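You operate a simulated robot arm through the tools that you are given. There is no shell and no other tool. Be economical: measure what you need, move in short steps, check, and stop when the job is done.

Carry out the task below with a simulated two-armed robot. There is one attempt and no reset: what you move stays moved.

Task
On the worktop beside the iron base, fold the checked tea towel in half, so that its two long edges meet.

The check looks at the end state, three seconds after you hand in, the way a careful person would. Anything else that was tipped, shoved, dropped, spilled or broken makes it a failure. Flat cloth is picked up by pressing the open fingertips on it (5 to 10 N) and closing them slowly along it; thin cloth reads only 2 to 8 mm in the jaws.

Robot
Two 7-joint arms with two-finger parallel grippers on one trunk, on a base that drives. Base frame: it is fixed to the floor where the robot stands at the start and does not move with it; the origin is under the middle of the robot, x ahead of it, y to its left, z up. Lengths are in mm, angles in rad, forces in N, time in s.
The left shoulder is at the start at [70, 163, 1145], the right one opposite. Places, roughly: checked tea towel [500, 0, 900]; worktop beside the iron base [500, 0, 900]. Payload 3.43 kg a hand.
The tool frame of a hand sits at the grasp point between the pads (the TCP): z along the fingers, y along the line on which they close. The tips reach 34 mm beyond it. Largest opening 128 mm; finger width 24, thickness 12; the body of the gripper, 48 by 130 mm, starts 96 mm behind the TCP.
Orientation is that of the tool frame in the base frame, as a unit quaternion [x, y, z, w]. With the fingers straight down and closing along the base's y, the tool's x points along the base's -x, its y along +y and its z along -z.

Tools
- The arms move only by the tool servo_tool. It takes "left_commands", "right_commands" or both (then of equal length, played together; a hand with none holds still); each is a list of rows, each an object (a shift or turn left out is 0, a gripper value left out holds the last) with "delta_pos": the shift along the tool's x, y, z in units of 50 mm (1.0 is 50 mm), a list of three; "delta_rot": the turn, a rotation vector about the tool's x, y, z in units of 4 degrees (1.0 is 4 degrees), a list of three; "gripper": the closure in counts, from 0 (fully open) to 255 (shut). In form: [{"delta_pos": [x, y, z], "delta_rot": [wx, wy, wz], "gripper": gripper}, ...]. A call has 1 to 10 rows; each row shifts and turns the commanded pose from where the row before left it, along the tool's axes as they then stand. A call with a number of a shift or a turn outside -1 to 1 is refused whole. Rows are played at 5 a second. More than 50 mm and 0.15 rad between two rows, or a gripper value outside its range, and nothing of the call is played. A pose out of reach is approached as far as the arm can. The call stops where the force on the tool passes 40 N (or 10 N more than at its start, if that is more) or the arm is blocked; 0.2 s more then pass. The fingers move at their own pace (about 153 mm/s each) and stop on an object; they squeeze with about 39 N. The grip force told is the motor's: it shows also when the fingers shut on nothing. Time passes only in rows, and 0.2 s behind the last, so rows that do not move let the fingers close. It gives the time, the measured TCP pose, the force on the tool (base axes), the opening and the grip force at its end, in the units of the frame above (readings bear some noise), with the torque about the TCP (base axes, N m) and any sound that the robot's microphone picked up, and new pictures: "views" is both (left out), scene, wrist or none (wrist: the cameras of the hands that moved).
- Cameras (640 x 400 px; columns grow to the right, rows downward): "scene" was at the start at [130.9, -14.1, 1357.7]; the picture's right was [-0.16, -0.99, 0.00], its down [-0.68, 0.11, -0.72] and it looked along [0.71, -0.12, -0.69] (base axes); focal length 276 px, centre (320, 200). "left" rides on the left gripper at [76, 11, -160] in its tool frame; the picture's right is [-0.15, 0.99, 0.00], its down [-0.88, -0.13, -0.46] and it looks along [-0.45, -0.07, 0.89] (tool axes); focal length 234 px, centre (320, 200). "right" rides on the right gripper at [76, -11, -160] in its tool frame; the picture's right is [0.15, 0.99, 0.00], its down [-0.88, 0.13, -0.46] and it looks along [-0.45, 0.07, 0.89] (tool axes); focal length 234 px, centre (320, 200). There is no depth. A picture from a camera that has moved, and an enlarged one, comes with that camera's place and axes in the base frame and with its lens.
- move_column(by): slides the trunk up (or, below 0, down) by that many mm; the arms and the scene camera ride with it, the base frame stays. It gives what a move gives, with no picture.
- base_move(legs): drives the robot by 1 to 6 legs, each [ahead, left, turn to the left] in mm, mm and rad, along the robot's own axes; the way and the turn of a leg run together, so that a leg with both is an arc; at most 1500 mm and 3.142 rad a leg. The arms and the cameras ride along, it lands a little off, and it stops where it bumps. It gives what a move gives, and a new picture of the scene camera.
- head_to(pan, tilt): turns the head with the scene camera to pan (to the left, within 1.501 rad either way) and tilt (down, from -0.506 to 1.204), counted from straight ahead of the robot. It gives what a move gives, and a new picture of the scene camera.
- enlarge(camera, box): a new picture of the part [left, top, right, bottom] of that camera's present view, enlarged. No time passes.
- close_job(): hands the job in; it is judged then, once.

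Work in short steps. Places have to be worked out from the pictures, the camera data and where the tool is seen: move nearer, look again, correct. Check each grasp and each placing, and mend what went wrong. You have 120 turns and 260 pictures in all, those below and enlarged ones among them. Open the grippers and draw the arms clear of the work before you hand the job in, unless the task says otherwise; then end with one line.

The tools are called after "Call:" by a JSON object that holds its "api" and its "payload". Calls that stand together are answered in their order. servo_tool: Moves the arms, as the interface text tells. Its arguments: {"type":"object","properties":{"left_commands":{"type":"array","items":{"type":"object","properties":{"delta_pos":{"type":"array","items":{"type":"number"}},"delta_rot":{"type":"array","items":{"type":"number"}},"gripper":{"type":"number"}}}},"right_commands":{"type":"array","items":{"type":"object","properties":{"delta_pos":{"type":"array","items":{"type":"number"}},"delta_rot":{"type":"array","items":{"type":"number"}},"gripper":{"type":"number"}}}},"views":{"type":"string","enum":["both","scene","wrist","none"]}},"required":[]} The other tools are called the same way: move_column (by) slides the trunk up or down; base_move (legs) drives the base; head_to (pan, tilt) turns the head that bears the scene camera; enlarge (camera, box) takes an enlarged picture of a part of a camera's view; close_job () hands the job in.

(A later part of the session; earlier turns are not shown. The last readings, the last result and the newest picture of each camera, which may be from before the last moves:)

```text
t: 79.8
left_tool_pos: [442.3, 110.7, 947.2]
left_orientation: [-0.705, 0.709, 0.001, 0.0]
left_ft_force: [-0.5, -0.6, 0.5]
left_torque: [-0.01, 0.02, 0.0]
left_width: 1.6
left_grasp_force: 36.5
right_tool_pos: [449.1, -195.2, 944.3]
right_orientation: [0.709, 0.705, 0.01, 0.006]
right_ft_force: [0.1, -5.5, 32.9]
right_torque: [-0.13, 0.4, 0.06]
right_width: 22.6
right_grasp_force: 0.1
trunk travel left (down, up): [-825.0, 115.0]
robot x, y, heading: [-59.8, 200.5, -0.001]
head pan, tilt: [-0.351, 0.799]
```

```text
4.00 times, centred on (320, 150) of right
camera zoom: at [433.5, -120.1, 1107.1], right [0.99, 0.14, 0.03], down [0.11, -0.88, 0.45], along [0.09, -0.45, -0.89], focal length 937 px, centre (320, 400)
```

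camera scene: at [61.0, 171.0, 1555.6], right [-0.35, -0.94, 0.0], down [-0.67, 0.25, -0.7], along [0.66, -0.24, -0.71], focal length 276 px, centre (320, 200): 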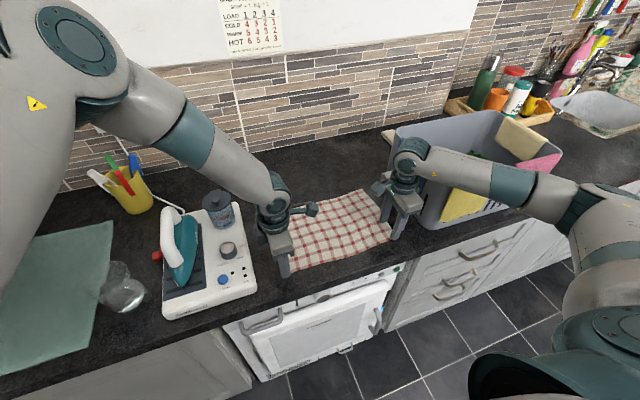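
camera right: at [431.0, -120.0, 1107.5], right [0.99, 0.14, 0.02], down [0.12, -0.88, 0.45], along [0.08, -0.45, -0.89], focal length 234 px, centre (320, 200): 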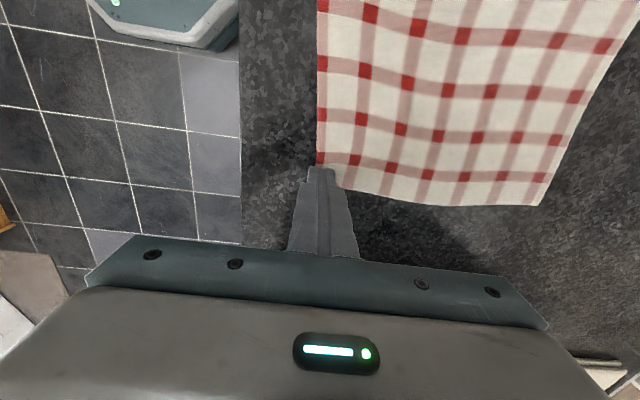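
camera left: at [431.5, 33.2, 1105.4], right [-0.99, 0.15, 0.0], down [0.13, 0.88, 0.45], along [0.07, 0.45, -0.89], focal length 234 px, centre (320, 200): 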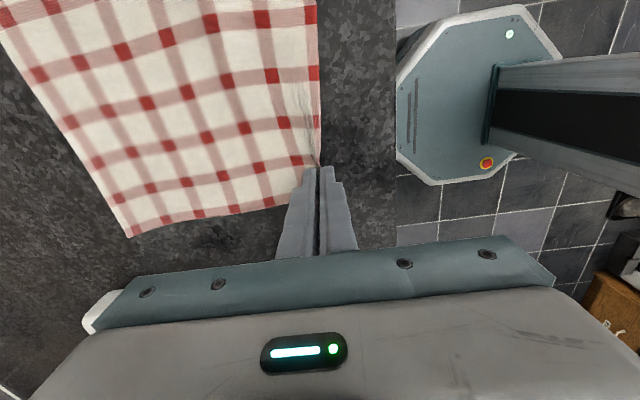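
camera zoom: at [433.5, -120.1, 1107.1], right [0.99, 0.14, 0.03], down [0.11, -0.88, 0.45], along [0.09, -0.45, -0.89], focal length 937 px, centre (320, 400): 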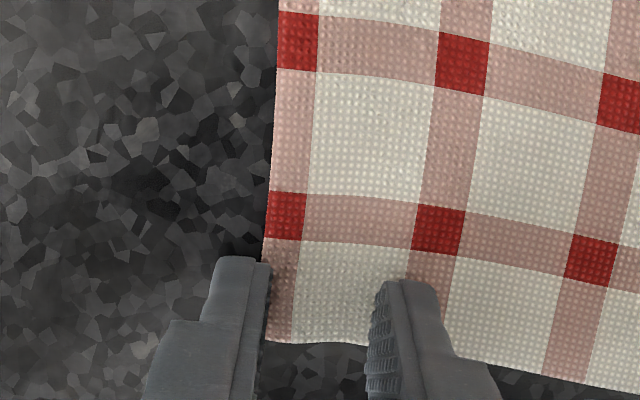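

The right now presses with 33 N, which is more than needed. I ease 1.5 mm and close slowly.

Call:
{"api": "servo_tool", "payload": {"right_commands": [{"delta_pos": [0, 0, -0.03]}, {"gripper": 218}, {"gripper": 224}, {"gripper": 230}, {"gripper": 236}, {"gripper": 242}, {"gripper": 248}, {"gripper": 255}, {"gripper": 255}], "views": "none"}}

Call:
{"api": "enlarge", "payload": {"camera": "right", "box": [240, 100, 400, 200]}}

```text
t: 81.8
left_tool_pos: [441.9, 110.2, 947.1]
left_orientation: [-0.706, 0.709, 0.0, -0.001]
left_ft_force: [-0.9, 0.1, 0.2]
left_torque: [0.0, 0.01, -0.01]
left_width: 1.8
left_grasp_force: 36.8
right_tool_pos: [447.7, -191.9, 944.0]
right_orientation: [0.708, 0.706, 0.009, 0.005]
right_ft_force: [1.3, 1.8, 31.5]
right_torque: [0.11, -0.05, -0.02]
right_width: 1.0
right_grasp_force: 36.1
trunk travel left (down, up): [-825.0, 115.0]
robot x, y, heading: [-56.1, 195.4, -0.002]
head pan, tilt: [-0.351, 0.799]
```

```text
4.00 times, centred on (320, 150) of right
camera zoom: at [433.3, -118.5, 1107.2], right [0.99, 0.14, 0.02], down [0.12, -0.88, 0.45], along [0.08, -0.45, -0.89], focal length 937 px, centre (320, 400)
```

zoom: 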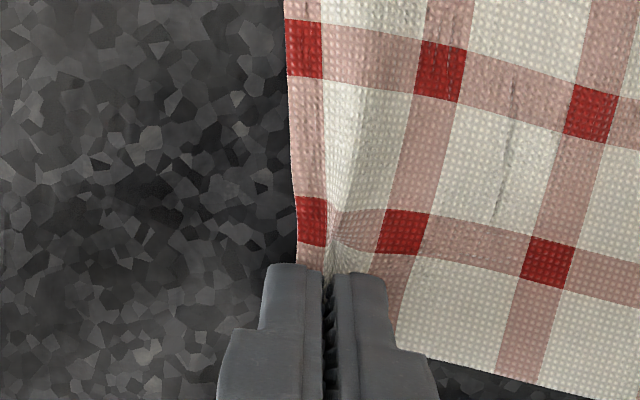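

Both hands hold cloth. I lift straight up 40 mm and check that both grasps hold.

Call:
{"api": "servo_tool", "payload": {"left_commands": [{"delta_pos": [0, 0, -0.2]}, {"delta_pos": [0, 0, -0.2]}, {"delta_pos": [0, -0.05, -0.2]}, {"delta_pos": [0, -0.05, -0.2]}, {}], "right_commands": [{"delta_pos": [0, 0, -0.2]}, {"delta_pos": [0, 0, -0.2]}, {"delta_pos": [0, 0.05, -0.2]}, {"delta_pos": [0, 0.05, -0.2]}, {}], "views": "both"}}

```text
t: 83.0
left_tool_pos: [448.6, 109.3, 985.3]
left_orientation: [-0.706, 0.708, -0.002, 0.002]
left_ft_force: [-0.2, 0.1, 0.2]
left_torque: [-0.02, -0.01, 0.0]
left_width: 1.4
left_grasp_force: 36.4
right_tool_pos: [453.2, -193.8, 982.2]
right_orientation: [0.708, 0.706, 0.008, 0.004]
right_ft_force: [0.4, -0.3, -0.1]
right_torque: [0.02, -0.01, 0.01]
right_width: 0.9
right_grasp_force: 36.1
trunk travel left (down, up): [-825.0, 115.0]
robot x, y, heading: [-58.5, 197.6, -0.007]
head pan, tilt: [-0.351, 0.799]
camera scene: at [66.4, 170.0, 1554.8], right [-0.35, -0.94, 0.0], down [-0.67, 0.25, -0.7], along [0.65, -0.24, -0.72], focal length 276 px, centre (320, 200)
camera right: at [439.3, -120.2, 1144.4], right [0.99, 0.14, 0.02], down [0.12, -0.88, 0.45], along [0.08, -0.45, -0.89], focal length 234 px, centre (320, 200)
camera left: at [436.4, 33.4, 1146.0], right [-0.99, 0.15, -0.01], down [0.13, 0.88, 0.46], along [0.07, 0.45, -0.89], focal length 234 px, centre (320, 200)
```

scene: 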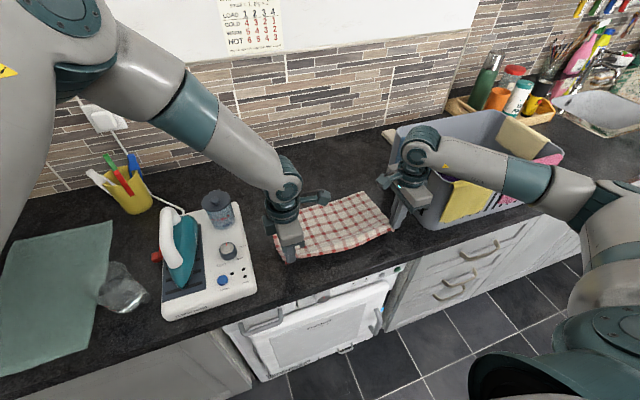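
right: 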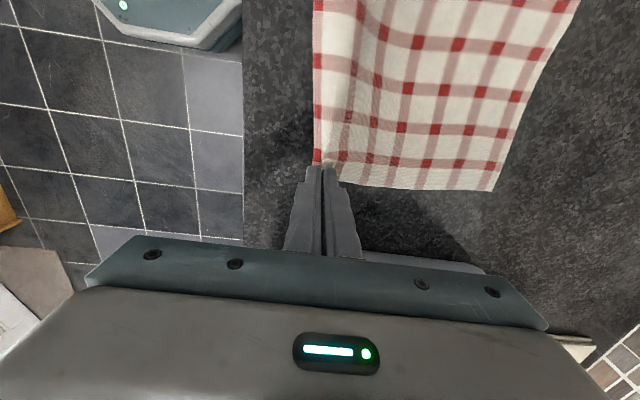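
left: 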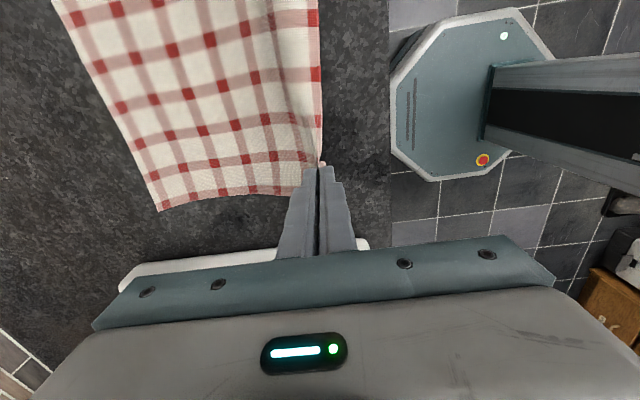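

Both grasps hold. I carry the edge up and over in an arc about the fold line (x≈548), stopping halfway to look.

Call:
{"api": "servo_tool", "payload": {"left_commands": [{"delta_pos": [0, -0.2, -0.3]}, {"delta_pos": [0, -0.25, -0.3]}, {"delta_pos": [0, -0.35, -0.2]}, {"delta_pos": [0, -0.4, -0.15]}, {"delta_pos": [0, -0.4, -0.05]}, {"delta_pos": [0, -0.4, 0]}, {}], "right_commands": [{"delta_pos": [0, 0.2, -0.3]}, {"delta_pos": [0, 0.25, -0.3]}, {"delta_pos": [0, 0.35, -0.2]}, {"delta_pos": [0, 0.4, -0.15]}, {"delta_pos": [0, 0.4, -0.05]}, {"delta_pos": [0, 0.4, 0]}, {}], "views": "both"}}

```text
t: 84.7
left_tool_pos: [549.2, 109.1, 1038.5]
left_orientation: [-0.707, 0.708, -0.001, 0.001]
left_ft_force: [-0.1, -1.3, -0.4]
left_torque: [0.03, 0.01, 0.01]
left_width: 1.4
left_grasp_force: 36.4
right_tool_pos: [553.5, -196.4, 1034.6]
right_orientation: [0.708, 0.706, 0.01, 0.005]
right_ft_force: [-0.2, 1.0, -0.8]
right_torque: [0.02, -0.02, -0.01]
right_width: 0.7
right_grasp_force: 35.7
trunk travel left (down, up): [-825.0, 115.0]
robot x, y, heading: [-59.7, 197.0, 0.003]
head pan, tilt: [-0.351, 0.799]
camera scene: at [66.0, 169.6, 1554.8], right [-0.35, -0.94, 0.0], down [-0.67, 0.25, -0.7], along [0.65, -0.24, -0.72], focal length 276 px, centre (320, 200)
camera right: at [539.5, -121.3, 1196.2], right [0.99, 0.14, 0.02], down [0.12, -0.88, 0.45], along [0.08, -0.45, -0.89], focal length 234 px, centre (320, 200)
camera left: at [536.6, 32.7, 1197.7], right [-0.99, 0.15, -0.01], down [0.13, 0.88, 0.46], along [0.07, 0.45, -0.89], focal length 234 px, centre (320, 200)
```

scene: 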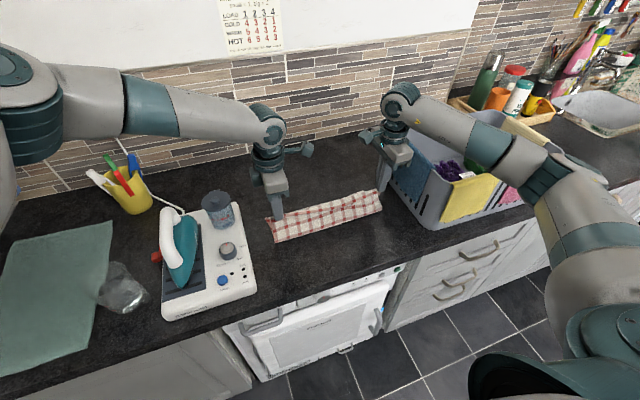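
right: 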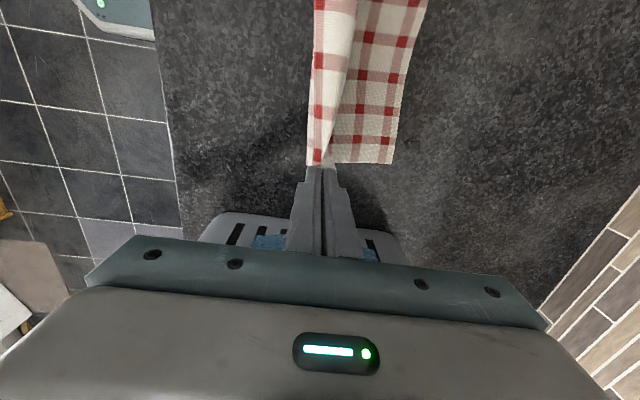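
left: 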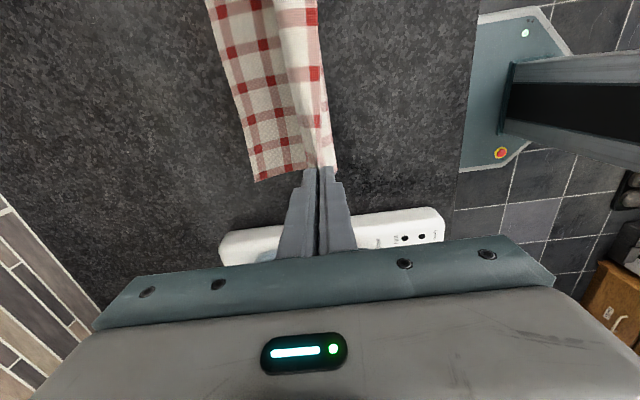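

The fold is forming well, and the basket and iron are untouched. I continue over and down toward the far edge, stopping short to measure.

Call:
{"api": "servo_tool", "payload": {"left_commands": [{"delta_pos": [0, -0.4, 0.1]}, {"delta_pos": [0, -0.35, 0.2]}, {"delta_pos": [0, -0.3, 0.3]}, {"delta_pos": [0, -0.25, 0.3]}, {}], "right_commands": [{"delta_pos": [0, 0.4, 0.1]}, {"delta_pos": [0, 0.35, 0.2]}, {"delta_pos": [0, 0.3, 0.3]}, {"delta_pos": [0, 0.25, 0.3]}, {}], "views": "both"}}

Call:
{"api": "enlarge", "payload": {"camera": "right", "box": [240, 80, 400, 180]}}

Call:
{"api": "enlarge", "payload": {"camera": "left", "box": [240, 80, 400, 180]}}

```text
t: 85.8
left_tool_pos: [611.8, 111.9, 992.9]
left_orientation: [-0.706, 0.708, -0.002, 0.001]
left_ft_force: [-0.2, -1.9, -0.7]
left_torque: [-0.07, 0.0, -0.02]
left_width: 1.7
left_grasp_force: 36.1
right_tool_pos: [619.7, -196.4, 991.0]
right_orientation: [0.709, 0.706, 0.009, 0.005]
right_ft_force: [0.1, 0.8, 0.7]
right_torque: [0.04, 0.04, -0.03]
right_width: 0.5
right_grasp_force: 35.6
trunk travel left (down, up): [-825.0, 115.0]
robot x, y, heading: [-56.6, 199.3, -0.003]
head pan, tilt: [-0.351, 0.799]
camera scene: at [65.9, 169.7, 1554.8], right [-0.35, -0.94, 0.0], down [-0.67, 0.25, -0.7], along [0.65, -0.24, -0.72], focal length 276 px, centre (320, 200)
camera right: at [605.2, -122.4, 1153.0], right [0.99, 0.14, 0.02], down [0.12, -0.88, 0.45], along [0.08, -0.44, -0.89], focal length 234 px, centre (320, 200)
camera left: at [600.6, 35.2, 1152.6], right [-0.99, 0.15, -0.01], down [0.13, 0.88, 0.46], along [0.07, 0.45, -0.89], focal length 234 px, centre (320, 200)
```

scene: 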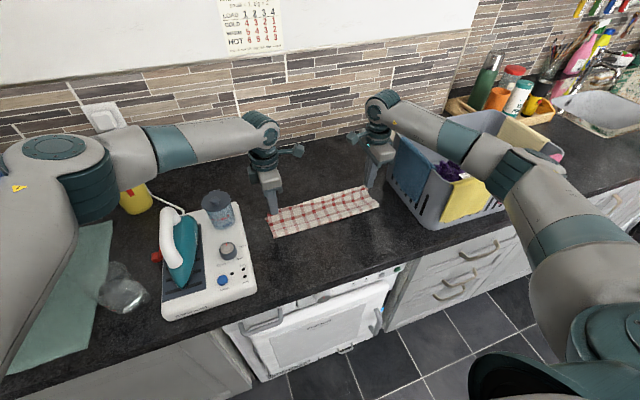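
right: 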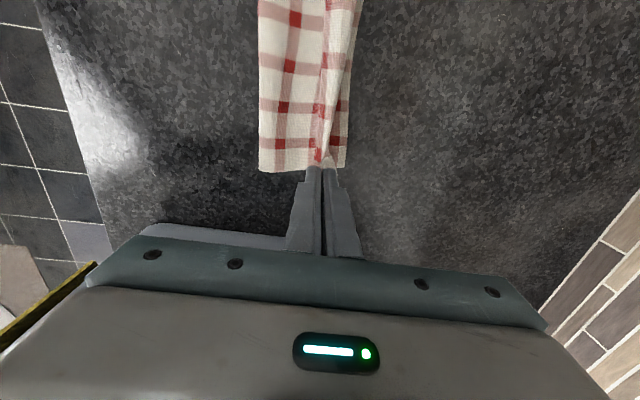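
left: 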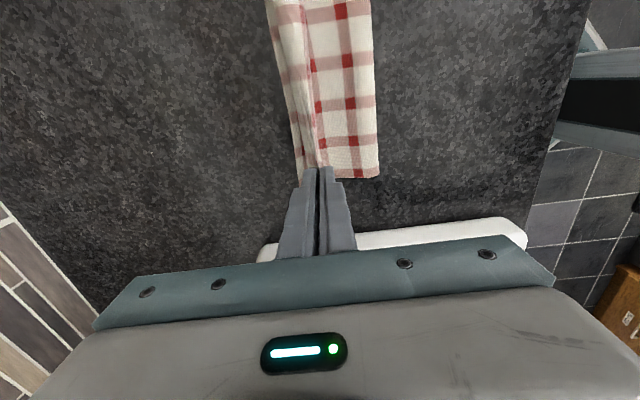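

```text
4.00 times, centred on (320, 130) of right
camera zoom: at [605.2, -122.4, 1153.0], right [0.99, 0.14, 0.02], down [0.12, -0.88, 0.45], along [0.08, -0.44, -0.89], focal length 937 px, centre (320, 480)
```

zoom: 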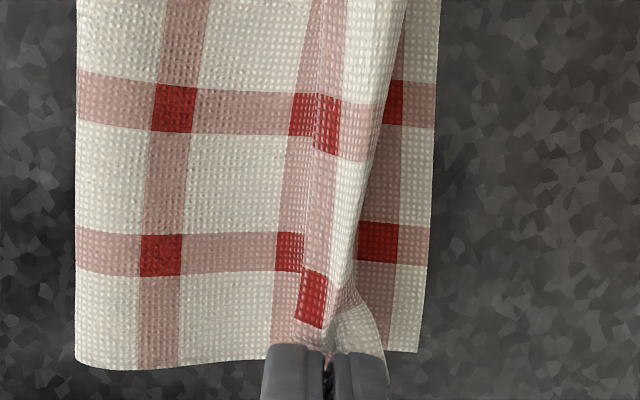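

```text
4.00 times, centred on (320, 130) of left
camera zoom: at [600.6, 35.2, 1152.6], right [-0.99, 0.15, -0.01], down [0.13, 0.88, 0.46], along [0.07, 0.45, -0.89], focal length 937 px, centre (320, 480)
```

zoom: 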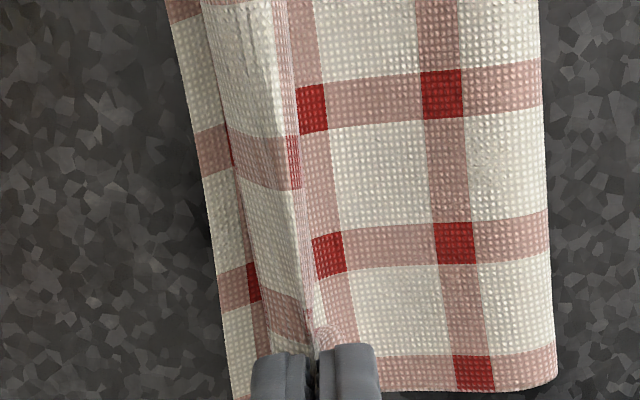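

The far edge measures about x 648 at the right end and 639 at the left. The hem is pinched about 10 mm in from its edge, so I aim the hands at x≈638 (right) and 629 (left), lowering to just above the lower layer.

Call:
{"api": "servo_tool", "payload": {"left_commands": [{"delta_pos": [0, -0.2, 0.2]}, {"delta_pos": [0, -0.14, 0.25]}, {"delta_pos": [0, 0, 0.2]}, {"delta_pos": [0, 0, 0.14]}, {}], "right_commands": [{"delta_pos": [0, 0.2, 0.2]}, {"delta_pos": [0, 0.17, 0.25]}, {"delta_pos": [0, 0, 0.2]}, {"delta_pos": [0, 0, 0.14]}, {}], "views": "wrist"}}

Call:
{"api": "enlarge", "payload": {"camera": "right", "box": [240, 100, 400, 200]}}

Call:
{"api": "enlarge", "payload": {"camera": "left", "box": [240, 100, 400, 200]}}

```text
t: 87.0
left_tool_pos: [630.6, 110.1, 951.6]
left_orientation: [-0.706, 0.708, -0.002, 0.002]
left_ft_force: [0.2, -1.2, 0.8]
left_torque: [0.0, 0.0, 0.02]
left_width: 1.4
left_grasp_force: 36.8
right_tool_pos: [636.7, -196.7, 951.3]
right_orientation: [0.708, 0.706, 0.009, 0.004]
right_ft_force: [-0.1, 0.3, 0.6]
right_torque: [0.03, 0.01, 0.0]
right_width: 1.0
right_grasp_force: 36.1
trunk travel left (down, up): [-825.0, 115.0]
robot x, y, heading: [-61.6, 200.8, -0.002]
head pan, tilt: [-0.351, 0.799]
camera right: at [623.4, -121.6, 1113.5], right [0.99, 0.14, 0.02], down [0.12, -0.88, 0.45], along [0.08, -0.44, -0.89], focal length 234 px, centre (320, 200)
camera left: at [618.1, 33.7, 1112.1], right [-0.99, 0.15, -0.01], down [0.13, 0.88, 0.46], along [0.07, 0.45, -0.89], focal length 234 px, centre (320, 200)
```

right: 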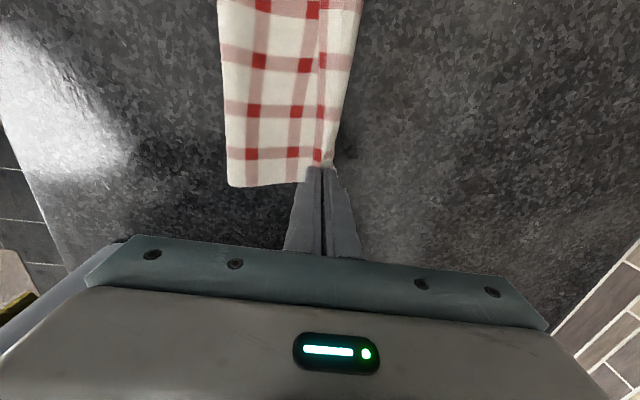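
left: 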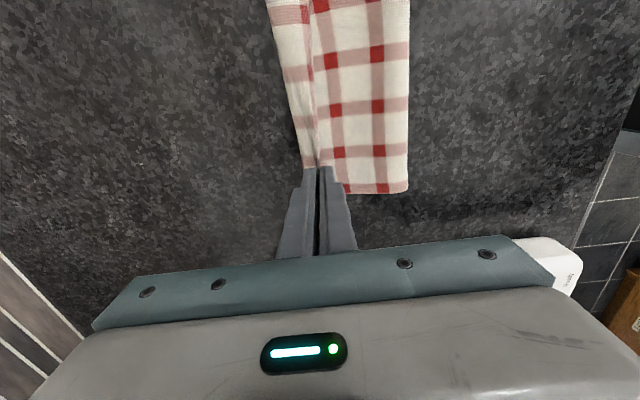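

```text
4.00 times, centred on (320, 150) of right
camera zoom: at [623.4, -121.6, 1113.5], right [0.99, 0.14, 0.02], down [0.12, -0.88, 0.45], along [0.08, -0.44, -0.89], focal length 937 px, centre (320, 400)
```

zoom: 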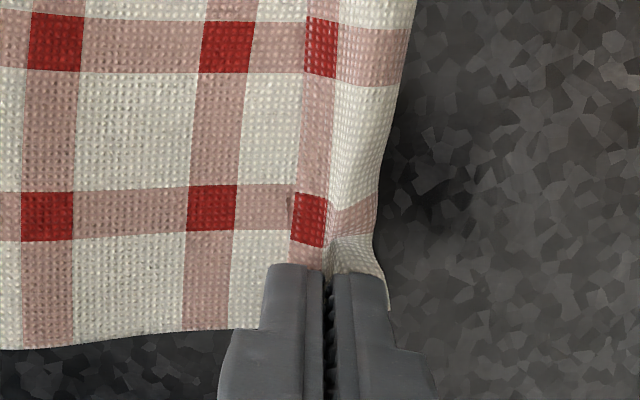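

```text
4.00 times, centred on (320, 150) of left
camera zoom: at [618.1, 33.7, 1112.1], right [-0.99, 0.15, -0.01], down [0.13, 0.88, 0.46], along [0.07, 0.45, -0.89], focal length 937 px, centre (320, 400)
```

zoom: 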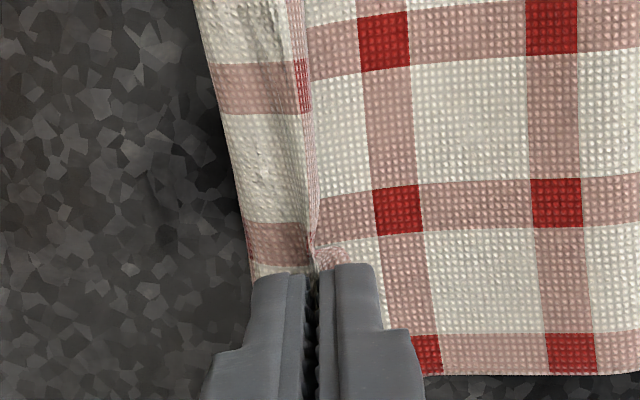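

The hem edge is tucked back about 10 mm on the near side of each pinch. I release slowly by opening to about 20 mm and see how it relaxes.

Call:
{"api": "servo_tool", "payload": {"left_commands": [{"gripper": 245}, {"gripper": 235}, {"gripper": 225}, {"gripper": 205}, {"delta_pos": [0, 0, -0.3]}, {"delta_pos": [0, 0, -0.6]}, {"delta_pos": [0, 0, -0.6]}, {}], "right_commands": [{"gripper": 245}, {"gripper": 235}, {"gripper": 225}, {"gripper": 205}, {"delta_pos": [0, 0, -0.3]}, {"delta_pos": [0, 0, -0.6]}, {"delta_pos": [0, 0, -0.6]}, {}], "views": "both"}}

Call:
{"api": "enlarge", "payload": {"camera": "right", "box": [200, 0, 400, 200]}}

Call:
{"api": "enlarge", "payload": {"camera": "left", "box": [240, 0, 440, 200]}}

```text
t: 88.8
left_tool_pos: [629.4, 110.0, 1027.1]
left_orientation: [-0.707, 0.707, -0.002, 0.001]
left_ft_force: [-1.1, 0.1, -0.3]
left_torque: [-0.02, 0.01, -0.01]
left_width: 25.2
left_grasp_force: 0.1
right_tool_pos: [635.9, -195.5, 1025.1]
right_orientation: [0.709, 0.706, 0.009, 0.004]
right_ft_force: [0.1, -0.4, 0.3]
right_torque: [0.01, 0.01, -0.01]
right_width: 24.9
right_grasp_force: 0.1
trunk travel left (down, up): [-825.0, 115.0]
robot x, y, heading: [-59.5, 196.7, -0.005]
head pan, tilt: [-0.351, 0.799]
camera scene: at [67.6, 169.8, 1554.6], right [-0.35, -0.94, 0.0], down [-0.67, 0.25, -0.7], along [0.65, -0.24, -0.72], focal length 276 px, centre (320, 200)
camera right: at [622.0, -121.8, 1187.8], right [0.99, 0.14, 0.02], down [0.12, -0.88, 0.45], along [0.08, -0.45, -0.89], focal length 234 px, centre (320, 200)
camera left: at [618.1, 33.7, 1186.8], right [-0.99, 0.15, 0.0], down [0.13, 0.88, 0.46], along [0.07, 0.45, -0.89], focal length 234 px, centre (320, 200)
```

scene: 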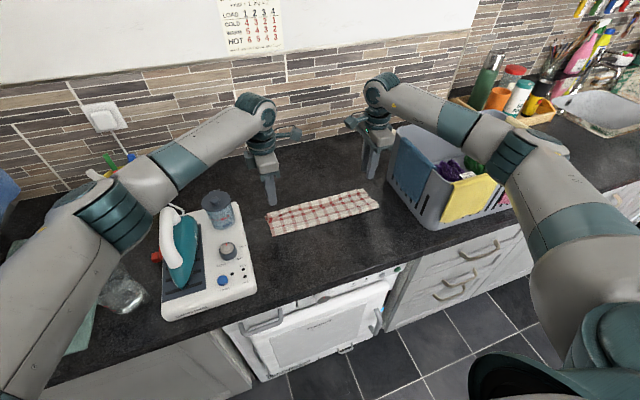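
right: 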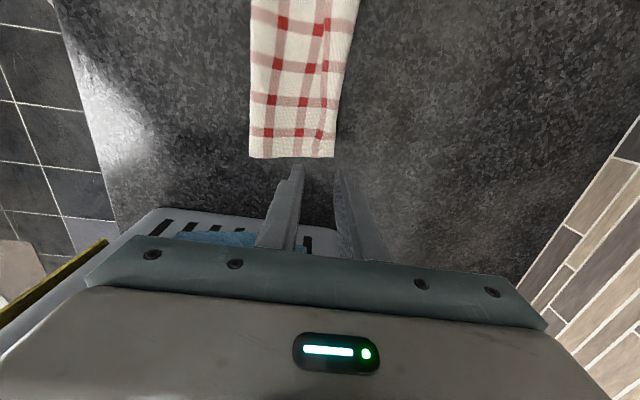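
left: 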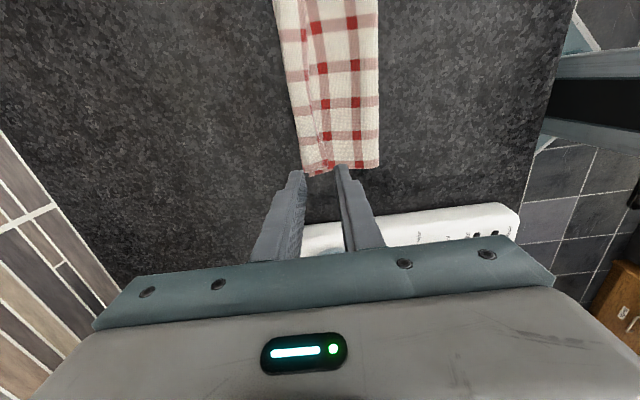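

```text
2.00 times, centred on (300, 100) of right
camera zoom: at [622.0, -121.8, 1187.8], right [0.99, 0.14, 0.02], down [0.12, -0.88, 0.45], along [0.08, -0.45, -0.89], focal length 468 px, centre (360, 400)
```

zoom: 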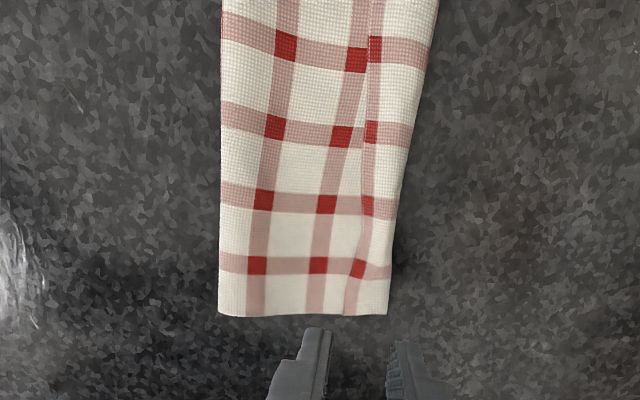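

```text
2.00 times, centred on (340, 100) of left
camera zoom: at [618.1, 33.7, 1186.8], right [-0.99, 0.15, 0.0], down [0.13, 0.88, 0.46], along [0.07, 0.45, -0.89], focal length 468 px, centre (280, 400)
```

zoom: 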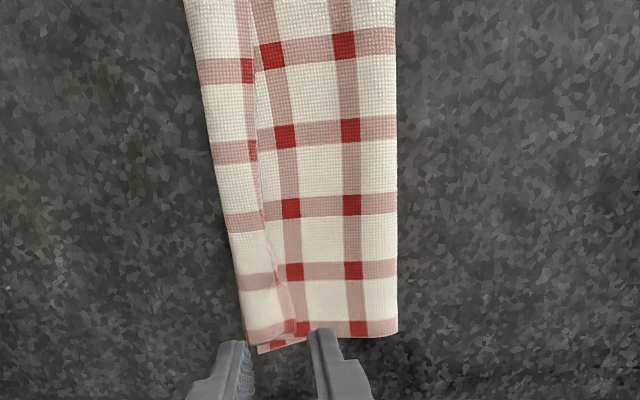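

The wrist views suggest the hem is turned back on top by about 30–40 mm. I take a close scene view to confirm before fixing it.

Call:
{"api": "enlarge", "payload": {"camera": "scene", "box": [250, 170, 410, 270]}}

```text
4.00 times, centred on (330, 220) of scene
camera zoom: at [67.6, 169.8, 1554.6], right [-0.35, -0.94, 0.0], down [-0.67, 0.25, -0.7], along [0.65, -0.24, -0.72], focal length 1103 px, centre (280, 120)
```

zoom: 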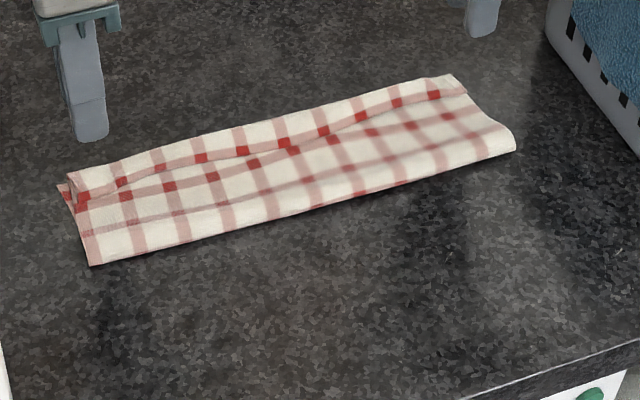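

It is confirmed: a strip of hem about 20–35 mm wide lies folded back on top, with its free edge toward me. I'll try to roll it open by pressing closed fingertips lightly on the strip and dragging away (+x). First I position the hands and touch down.

Call:
{"api": "servo_tool", "payload": {"left_commands": [{"delta_pos": [0.6, -0.14, 0], "gripper": 255}, {"delta_pos": [0, 0, 0.6]}, {"delta_pos": [0, 0, 0.5]}, {"delta_pos": [0, 0, 0.3]}, {"delta_pos": [0, 0, 0.12]}, {}], "right_commands": [{"delta_pos": [0.5, 0.04, 0], "gripper": 255}, {"delta_pos": [0, 0, 0.6]}, {"delta_pos": [0, 0, 0.5]}, {"delta_pos": [0, 0, 0.3]}, {"delta_pos": [0, 0, 0.1]}, {}], "views": "none"}}

Call:
{"api": "enlarge", "payload": {"camera": "right", "box": [220, 60, 420, 200]}}

Call:
{"api": "enlarge", "payload": {"camera": "left", "box": [220, 60, 420, 200]}}

```text
t: 90.2
left_tool_pos: [639.1, 79.5, 950.9]
left_orientation: [-0.706, 0.708, -0.002, 0.003]
left_ft_force: [0.2, -0.2, 1.0]
left_torque: [0.0, -0.02, 0.0]
left_width: 0.2
left_grasp_force: 32.8
right_tool_pos: [640.0, -170.7, 951.8]
right_orientation: [0.708, 0.706, 0.01, 0.003]
right_ft_force: [1.0, -0.4, -0.5]
right_torque: [0.01, 0.02, 0.01]
right_width: 0.0
right_grasp_force: 32.9
trunk travel left (down, up): [-825.0, 115.0]
robot x, y, heading: [-59.7, 201.0, -0.005]
head pan, tilt: [-0.351, 0.799]
```

```text
2.86 times, centred on (320, 130) of right
camera zoom: at [626.1, -96.8, 1114.1], right [0.99, 0.14, 0.02], down [0.12, -0.88, 0.45], along [0.08, -0.45, -0.89], focal length 669 px, centre (320, 400)
```

zoom: 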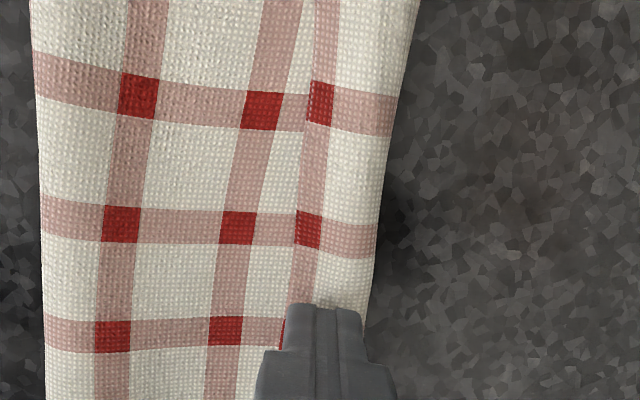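

```text
2.86 times, centred on (320, 130) of left
camera zoom: at [626.2, 3.5, 1110.4], right [-0.99, 0.15, -0.01], down [0.13, 0.88, 0.46], along [0.07, 0.45, -0.89], focal length 669 px, centre (320, 400)
```

zoom: 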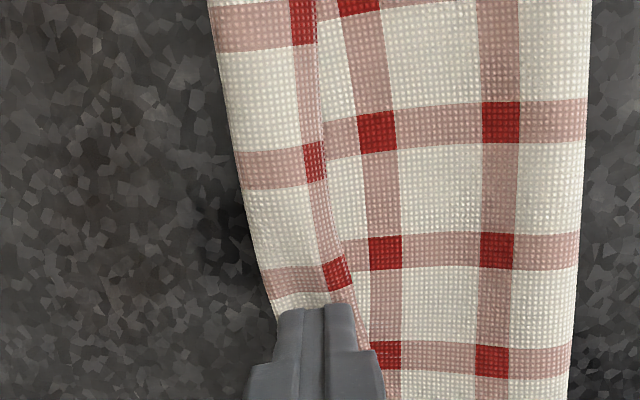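

The fingertips sit right over the turned-back strip. I press about 2 mm and drag +x in small steps.

Call:
{"api": "servo_tool", "payload": {"left_commands": [{"delta_pos": [0, 0, 0.05]}, {"delta_pos": [0, -0.15, 0]}, {"delta_pos": [0, -0.15, 0]}, {"delta_pos": [0, -0.15, 0]}, {"delta_pos": [0, -0.15, 0]}, {}], "right_commands": [{"delta_pos": [0, 0, 0.07]}, {"delta_pos": [0, 0.15, 0]}, {"delta_pos": [0, 0.15, 0]}, {"delta_pos": [0, 0.15, 0]}, {"delta_pos": [0, 0.15, 0]}, {}], "views": "none"}}

Call:
{"api": "enlarge", "payload": {"camera": "right", "box": [220, 60, 420, 200]}}

Call:
{"api": "enlarge", "payload": {"camera": "left", "box": [220, 60, 420, 200]}}

```text
t: 91.7
left_tool_pos: [666.8, 80.7, 949.6]
left_orientation: [-0.706, 0.708, -0.001, 0.002]
left_ft_force: [-0.2, -0.3, 0.2]
left_torque: [-0.02, 0.0, -0.01]
left_width: 0.0
left_grasp_force: 33.8
right_tool_pos: [671.0, -170.9, 950.2]
right_orientation: [0.708, 0.706, 0.008, 0.003]
right_ft_force: [0.6, 0.3, 0.4]
right_torque: [0.0, -0.01, -0.04]
right_width: 0.1
right_grasp_force: 33.0
trunk travel left (down, up): [-825.0, 115.0]
robot x, y, heading: [-58.2, 200.2, -0.002]
head pan, tilt: [-0.351, 0.799]
```

```text
2.86 times, centred on (320, 130) of right
camera zoom: at [656.6, -95.7, 1112.1], right [0.99, 0.14, 0.02], down [0.12, -0.88, 0.45], along [0.08, -0.45, -0.89], focal length 669 px, centre (320, 400)
```

zoom: 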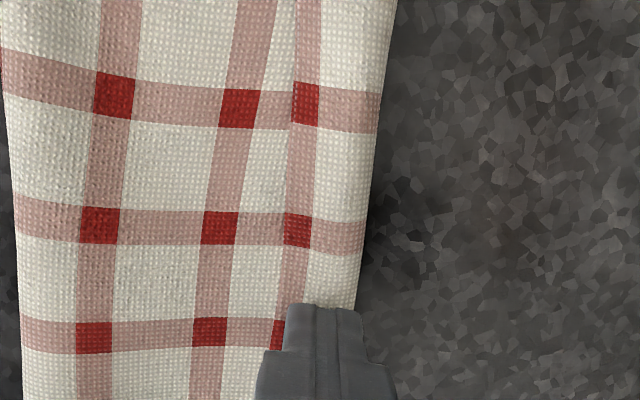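

```text
2.86 times, centred on (320, 130) of left
camera zoom: at [655.4, 3.4, 1108.7], right [-0.99, 0.15, -0.01], down [0.13, 0.88, 0.46], along [0.07, 0.45, -0.89], focal length 669 px, centre (320, 400)
```

zoom: 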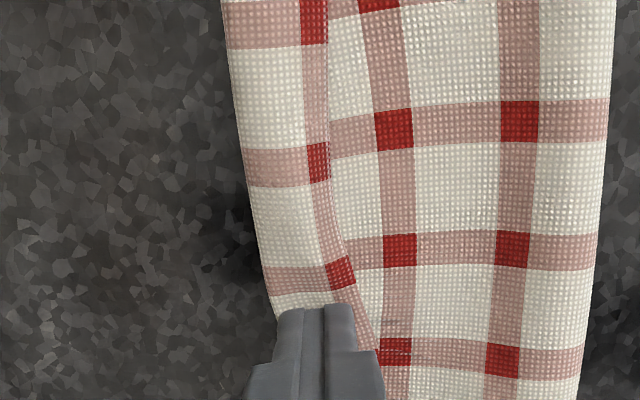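

The cloth slides as a whole on this counter, so dragging won't unroll the strip; I stopped after about 25 mm. Instead I'll pinch the strip right at its free edge with a small opening, lift, and carry it taut so almost nothing stays turned back. I raise, open to about 11 mm and align.

Call:
{"api": "servo_tool", "payload": {"left_commands": [{"delta_pos": [0, 0, -0.4]}, {"delta_pos": [-0.4, 0.3, 0], "gripper": 233}, {}, {}], "right_commands": [{"delta_pos": [0, 0, -0.4]}, {"delta_pos": [-0.28, -0.14, 0], "gripper": 233}, {}, {}], "views": "none"}}

Call:
{"api": "enlarge", "payload": {"camera": "right", "box": [240, 100, 400, 200]}}

Call:
{"api": "enlarge", "payload": {"camera": "left", "box": [240, 100, 400, 200]}}

```text
t: 92.7
left_tool_pos: [652.4, 100.3, 968.5]
left_orientation: [-0.707, 0.707, -0.003, 0.002]
left_ft_force: [-0.6, 0.4, -0.5]
left_torque: [0.0, -0.03, 0.0]
left_width: 10.7
left_grasp_force: 0.1
right_tool_pos: [662.7, -184.9, 968.0]
right_orientation: [0.709, 0.705, 0.008, 0.005]
right_ft_force: [-0.2, 0.3, 0.3]
right_torque: [0.03, 0.03, -0.02]
right_width: 11.0
right_grasp_force: 0.1
trunk travel left (down, up): [-825.0, 115.0]
robot x, y, heading: [-57.8, 197.4, -0.003]
head pan, tilt: [-0.351, 0.799]
```

```text
4.00 times, centred on (320, 150) of right
camera zoom: at [648.7, -110.2, 1130.5], right [0.99, 0.14, 0.02], down [0.12, -0.88, 0.45], along [0.08, -0.45, -0.89], focal length 937 px, centre (320, 400)
```

zoom: 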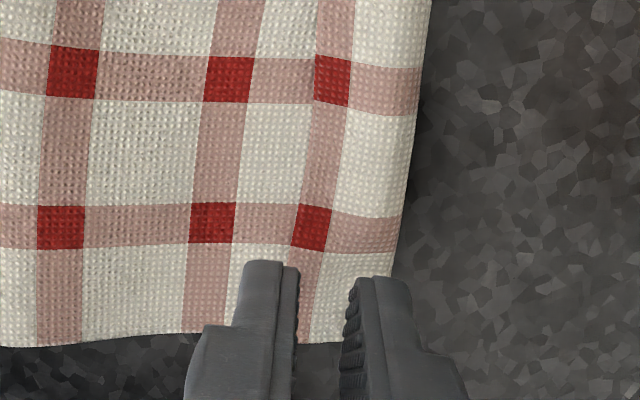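

```text
4.00 times, centred on (320, 150) of left
camera zoom: at [640.2, 23.8, 1129.3], right [-0.99, 0.15, 0.0], down [0.13, 0.88, 0.46], along [0.07, 0.45, -0.89], focal length 937 px, centre (320, 400)
```

zoom: 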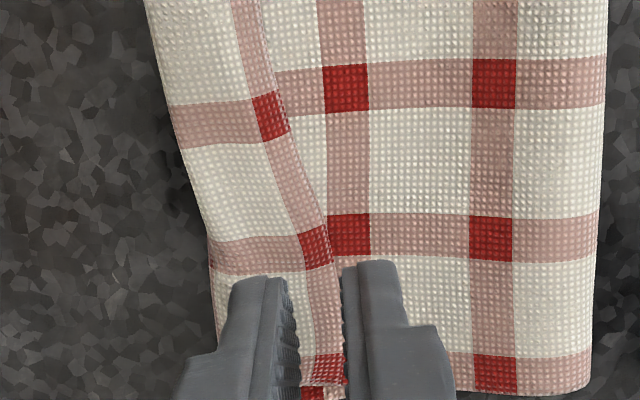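

The alignment is good; I shift the right by −3 mm and lower both to contact.

Call:
{"api": "servo_tool", "payload": {"left_commands": [{"delta_pos": [0, 0, 0.2]}, {"delta_pos": [0, 0, 0.18]}, {"delta_pos": [0, 0, 0.06]}, {"delta_pos": [0, 0, 0.04]}, {}], "right_commands": [{"delta_pos": [0, -0.06, 0.2]}, {"delta_pos": [0, 0, 0.18]}, {"delta_pos": [0, 0, 0.06]}, {"delta_pos": [0, 0, 0.04]}, {}], "views": "none"}}

```text
t: 93.8
left_tool_pos: [651.5, 100.0, 946.9]
left_orientation: [-0.707, 0.707, -0.004, 0.003]
left_ft_force: [1.1, -0.1, 8.8]
left_torque: [-0.06, -0.14, -0.02]
left_width: 11.7
left_grasp_force: 1.2
right_tool_pos: [659.4, -185.2, 947.5]
right_orientation: [0.708, 0.706, 0.009, 0.005]
right_ft_force: [2.6, -0.5, 10.7]
right_torque: [-0.06, -0.05, 0.02]
right_width: 10.7
right_grasp_force: 0.0
trunk travel left (down, up): [-825.0, 115.0]
robot x, y, heading: [-59.6, 198.8, -0.003]
head pan, tilt: [-0.351, 0.799]
```

Contact is at about 9–11 N. I close slowly at this pressure.

Call:
{"api": "servo_tool", "payload": {"left_commands": [{"delta_pos": [0, 0, 0.02]}, {"gripper": 237}, {"gripper": 241}, {"gripper": 245}, {"gripper": 249}, {"gripper": 253}, {"gripper": 255}, {"gripper": 255}, {"delta_pos": [0, 0, -0.1]}, {}], "right_commands": [{"delta_pos": [0, 0, 0.02]}, {"gripper": 237}, {"gripper": 241}, {"gripper": 245}, {"gripper": 249}, {"gripper": 253}, {"gripper": 255}, {"gripper": 255}, {"delta_pos": [0, 0, -0.1]}, {}], "views": "none"}}

Call:
{"api": "enlarge", "payload": {"camera": "right", "box": [240, 100, 400, 200]}}

Call:
{"api": "enlarge", "payload": {"camera": "left", "box": [240, 100, 400, 200]}}

```text
t: 96.0
left_tool_pos: [652.9, 100.5, 948.5]
left_orientation: [-0.706, 0.708, -0.001, 0.001]
left_ft_force: [0.6, -0.3, 1.1]
left_torque: [0.02, 0.0, 0.01]
left_width: 0.0
left_grasp_force: 33.4
right_tool_pos: [658.0, -183.4, 948.0]
right_orientation: [0.708, 0.706, 0.008, 0.003]
right_ft_force: [-0.6, 0.1, 2.4]
right_torque: [-0.01, 0.02, -0.01]
right_width: 0.0
right_grasp_force: 33.2
trunk travel left (down, up): [-825.0, 115.0]
robot x, y, heading: [-57.2, 202.0, -0.004]
head pan, tilt: [-0.351, 0.799]
```

```text
4.00 times, centred on (320, 150) of right
camera zoom: at [644.2, -109.9, 1109.7], right [0.99, 0.14, 0.02], down [0.12, -0.88, 0.45], along [0.08, -0.45, -0.89], focal length 937 px, centre (320, 400)
```

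zoom: 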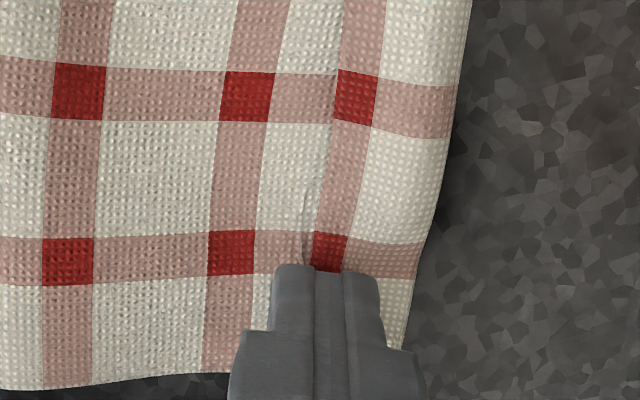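

```text
4.00 times, centred on (320, 150) of left
camera zoom: at [640.0, 24.4, 1108.0], right [-0.99, 0.15, 0.0], down [0.13, 0.88, 0.46], along [0.07, 0.45, -0.89], focal length 937 px, centre (320, 400)
```

zoom: 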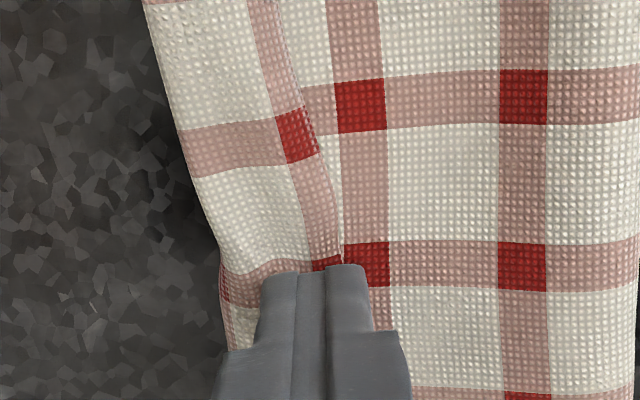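

The pinch slipped without catching. I reopen to about 15 mm, press harder (about 25–30 N, as in the successful grasp), and close again.

Call:
{"api": "servo_tool", "payload": {"left_commands": [{"delta_pos": [0, 0, -0.2]}, {"gripper": 225}, {"delta_pos": [0, -0.05, 0]}, {"delta_pos": [0, 0, 0.2]}, {"delta_pos": [0, 0, 0.06]}, {"delta_pos": [0, 0, 0.04]}, {}], "right_commands": [{"delta_pos": [0, 0, -0.2]}, {"gripper": 225}, {"delta_pos": [0, 0.08, 0]}, {"delta_pos": [0, 0, 0.2]}, {"delta_pos": [0, 0, 0.06]}, {"delta_pos": [0, 0, 0.04]}, {}], "views": "none"}}

Call:
{"api": "enlarge", "payload": {"camera": "right", "box": [240, 100, 400, 200]}}

Call:
{"api": "enlarge", "payload": {"camera": "left", "box": [240, 100, 400, 200]}}

```text
t: 97.7
left_tool_pos: [654.1, 99.8, 946.6]
left_orientation: [-0.706, 0.708, -0.004, 0.003]
left_ft_force: [3.1, 0.4, 10.7]
left_torque: [-0.02, -0.11, -0.04]
left_width: 15.1
left_grasp_force: 0.0
right_tool_pos: [662.4, -184.2, 946.4]
right_orientation: [0.708, 0.706, 0.01, 0.006]
right_ft_force: [2.7, -2.5, 14.9]
right_torque: [-0.16, 0.03, 0.02]
right_width: 14.2
right_grasp_force: 0.1
trunk travel left (down, up): [-825.0, 115.0]
robot x, y, heading: [-61.3, 196.5, -0.008]
head pan, tilt: [-0.351, 0.799]
```

```text
4.00 times, centred on (320, 150) of right
camera zoom: at [648.2, -110.4, 1108.9], right [0.99, 0.14, 0.02], down [0.12, -0.88, 0.45], along [0.08, -0.45, -0.89], focal length 937 px, centre (320, 400)
```

zoom: 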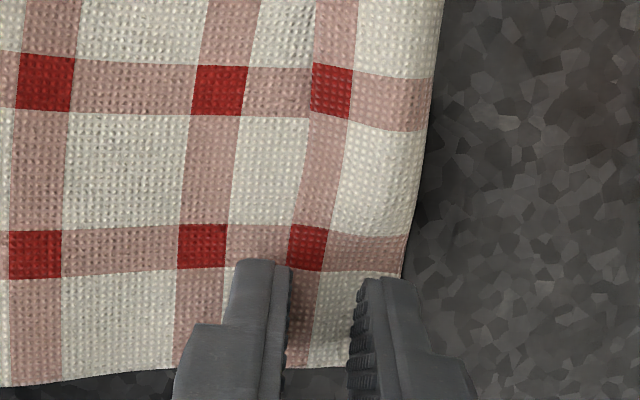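

```text
4.00 times, centred on (320, 150) of left
camera zoom: at [641.0, 23.8, 1106.7], right [-0.99, 0.15, -0.01], down [0.13, 0.88, 0.46], along [0.08, 0.45, -0.89], focal length 937 px, centre (320, 400)
```

zoom: 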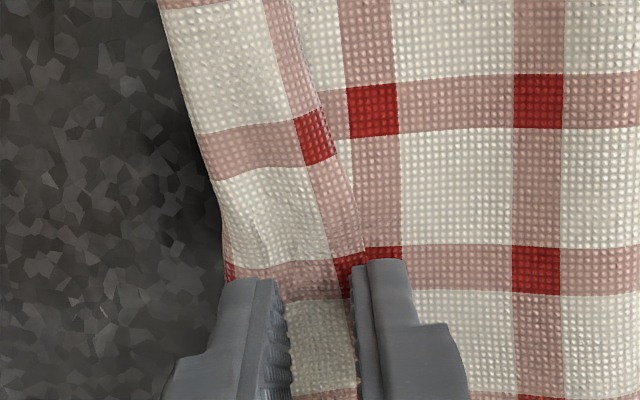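

Alignment is right at the edge on both sides. I press about 3 mm deeper and close slowly.

Call:
{"api": "servo_tool", "payload": {"left_commands": [{"delta_pos": [0, 0, 0.06]}, {"gripper": 231}, {"gripper": 237}, {"gripper": 243}, {"gripper": 249}, {"gripper": 255}, {"gripper": 255}, {"gripper": 255}], "right_commands": [{"delta_pos": [0, 0, 0.05]}, {"gripper": 231}, {"gripper": 237}, {"gripper": 243}, {"gripper": 249}, {"gripper": 255}, {"gripper": 255}, {"gripper": 255}], "views": "none"}}

Call:
{"api": "enlarge", "payload": {"camera": "right", "box": [240, 100, 400, 200]}}

Call:
{"api": "enlarge", "payload": {"camera": "left", "box": [240, 100, 400, 200]}}

```text
t: 99.5
left_tool_pos: [649.8, 100.5, 946.2]
left_orientation: [-0.706, 0.708, -0.006, 0.003]
left_ft_force: [1.1, -4.3, 30.0]
left_torque: [-0.11, -0.04, -0.03]
left_width: 0.0
left_grasp_force: 32.8
right_tool_pos: [659.2, -183.4, 946.6]
right_orientation: [0.708, 0.706, 0.01, 0.007]
right_ft_force: [-1.1, -0.3, 29.0]
right_torque: [-0.1, 0.03, 0.03]
right_width: 0.0
right_grasp_force: 33.3
trunk travel left (down, up): [-825.0, 115.0]
robot x, y, heading: [-59.0, 198.6, 0.001]
head pan, tilt: [-0.351, 0.799]
```

```text
4.00 times, centred on (320, 150) of right
camera zoom: at [644.2, -109.5, 1108.6], right [0.99, 0.14, 0.03], down [0.12, -0.88, 0.45], along [0.09, -0.45, -0.89], focal length 937 px, centre (320, 400)
```

zoom: 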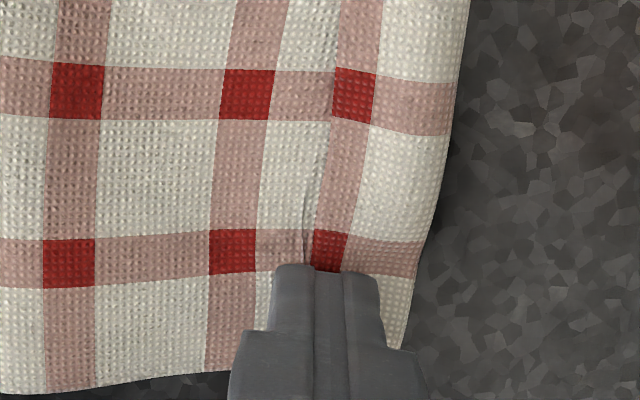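

```text
4.00 times, centred on (320, 150) of left
camera zoom: at [636.9, 25.0, 1106.6], right [-0.99, 0.15, -0.01], down [0.13, 0.88, 0.45], along [0.08, 0.45, -0.89], focal length 937 px, centre (320, 400)
```

zoom: 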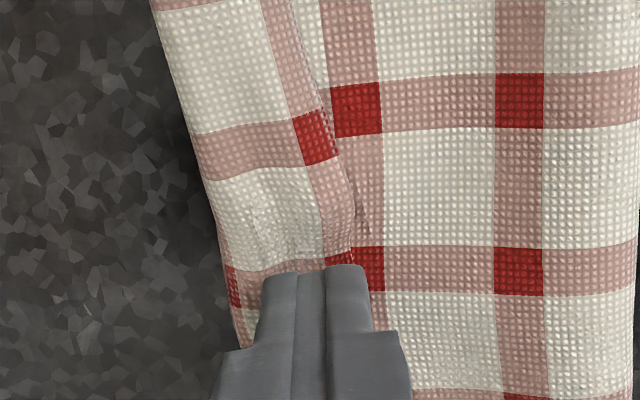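

Pinching on the slick stacked layers fails, but spreading may work. With both fingertips pressed down, one on the strip and one on the main layer, opening the jaws drives the strip +x and the stack −x. I ease the pressure, put the finger seam on the strip's edge, and open slowly.

Call:
{"api": "servo_tool", "payload": {"left_commands": [{"delta_pos": [0, 0, -0.2]}, {"delta_pos": [0, 0.14, 0]}, {"delta_pos": [0, 0, 0.16]}, {}], "right_commands": [{"delta_pos": [0, 0, -0.2]}, {"delta_pos": [0, -0.04, 0]}, {"delta_pos": [0, 0, 0.16]}, {}], "views": "none"}}

Call:
{"api": "enlarge", "payload": {"camera": "right", "box": [240, 100, 400, 200]}}

Call:
{"api": "enlarge", "payload": {"camera": "left", "box": [240, 100, 400, 200]}}

```text
t: 100.5
left_tool_pos: [646.5, 101.5, 947.1]
left_orientation: [-0.706, 0.708, -0.005, 0.003]
left_ft_force: [2.9, 3.1, 19.4]
left_torque: [0.11, -0.06, -0.01]
left_width: 0.4
left_grasp_force: 32.7
right_tool_pos: [659.8, -184.6, 946.9]
right_orientation: [0.708, 0.706, 0.01, 0.006]
right_ft_force: [2.2, -1.0, 13.5]
right_torque: [-0.09, -0.1, 0.02]
right_width: 0.2
right_grasp_force: 32.8
trunk travel left (down, up): [-825.0, 115.0]
robot x, y, heading: [-57.6, 202.4, 0.0]
head pan, tilt: [-0.351, 0.799]
```

```text
4.00 times, centred on (320, 150) of right
camera zoom: at [645.3, -109.9, 1108.9], right [0.99, 0.14, 0.02], down [0.12, -0.88, 0.45], along [0.09, -0.45, -0.89], focal length 937 px, centre (320, 400)
```

zoom: 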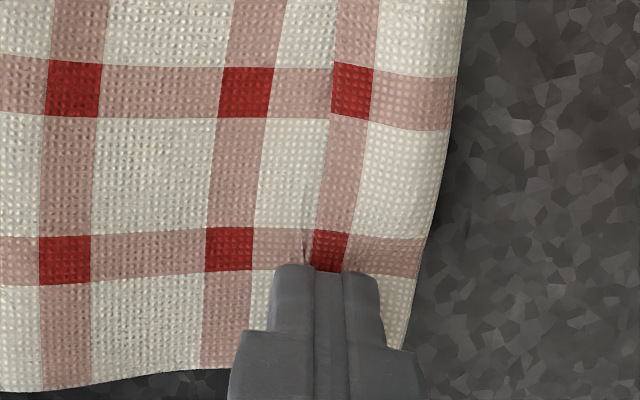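

```text
4.00 times, centred on (320, 150) of left
camera zoom: at [633.3, 25.6, 1106.6], right [-0.99, 0.15, -0.01], down [0.13, 0.88, 0.46], along [0.08, 0.45, -0.89], focal length 937 px, centre (320, 400)
```

zoom: 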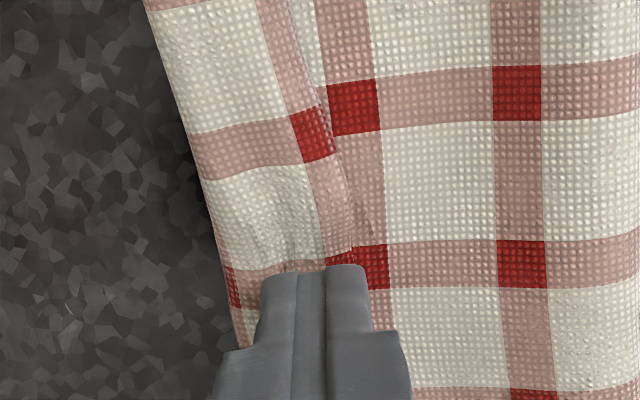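

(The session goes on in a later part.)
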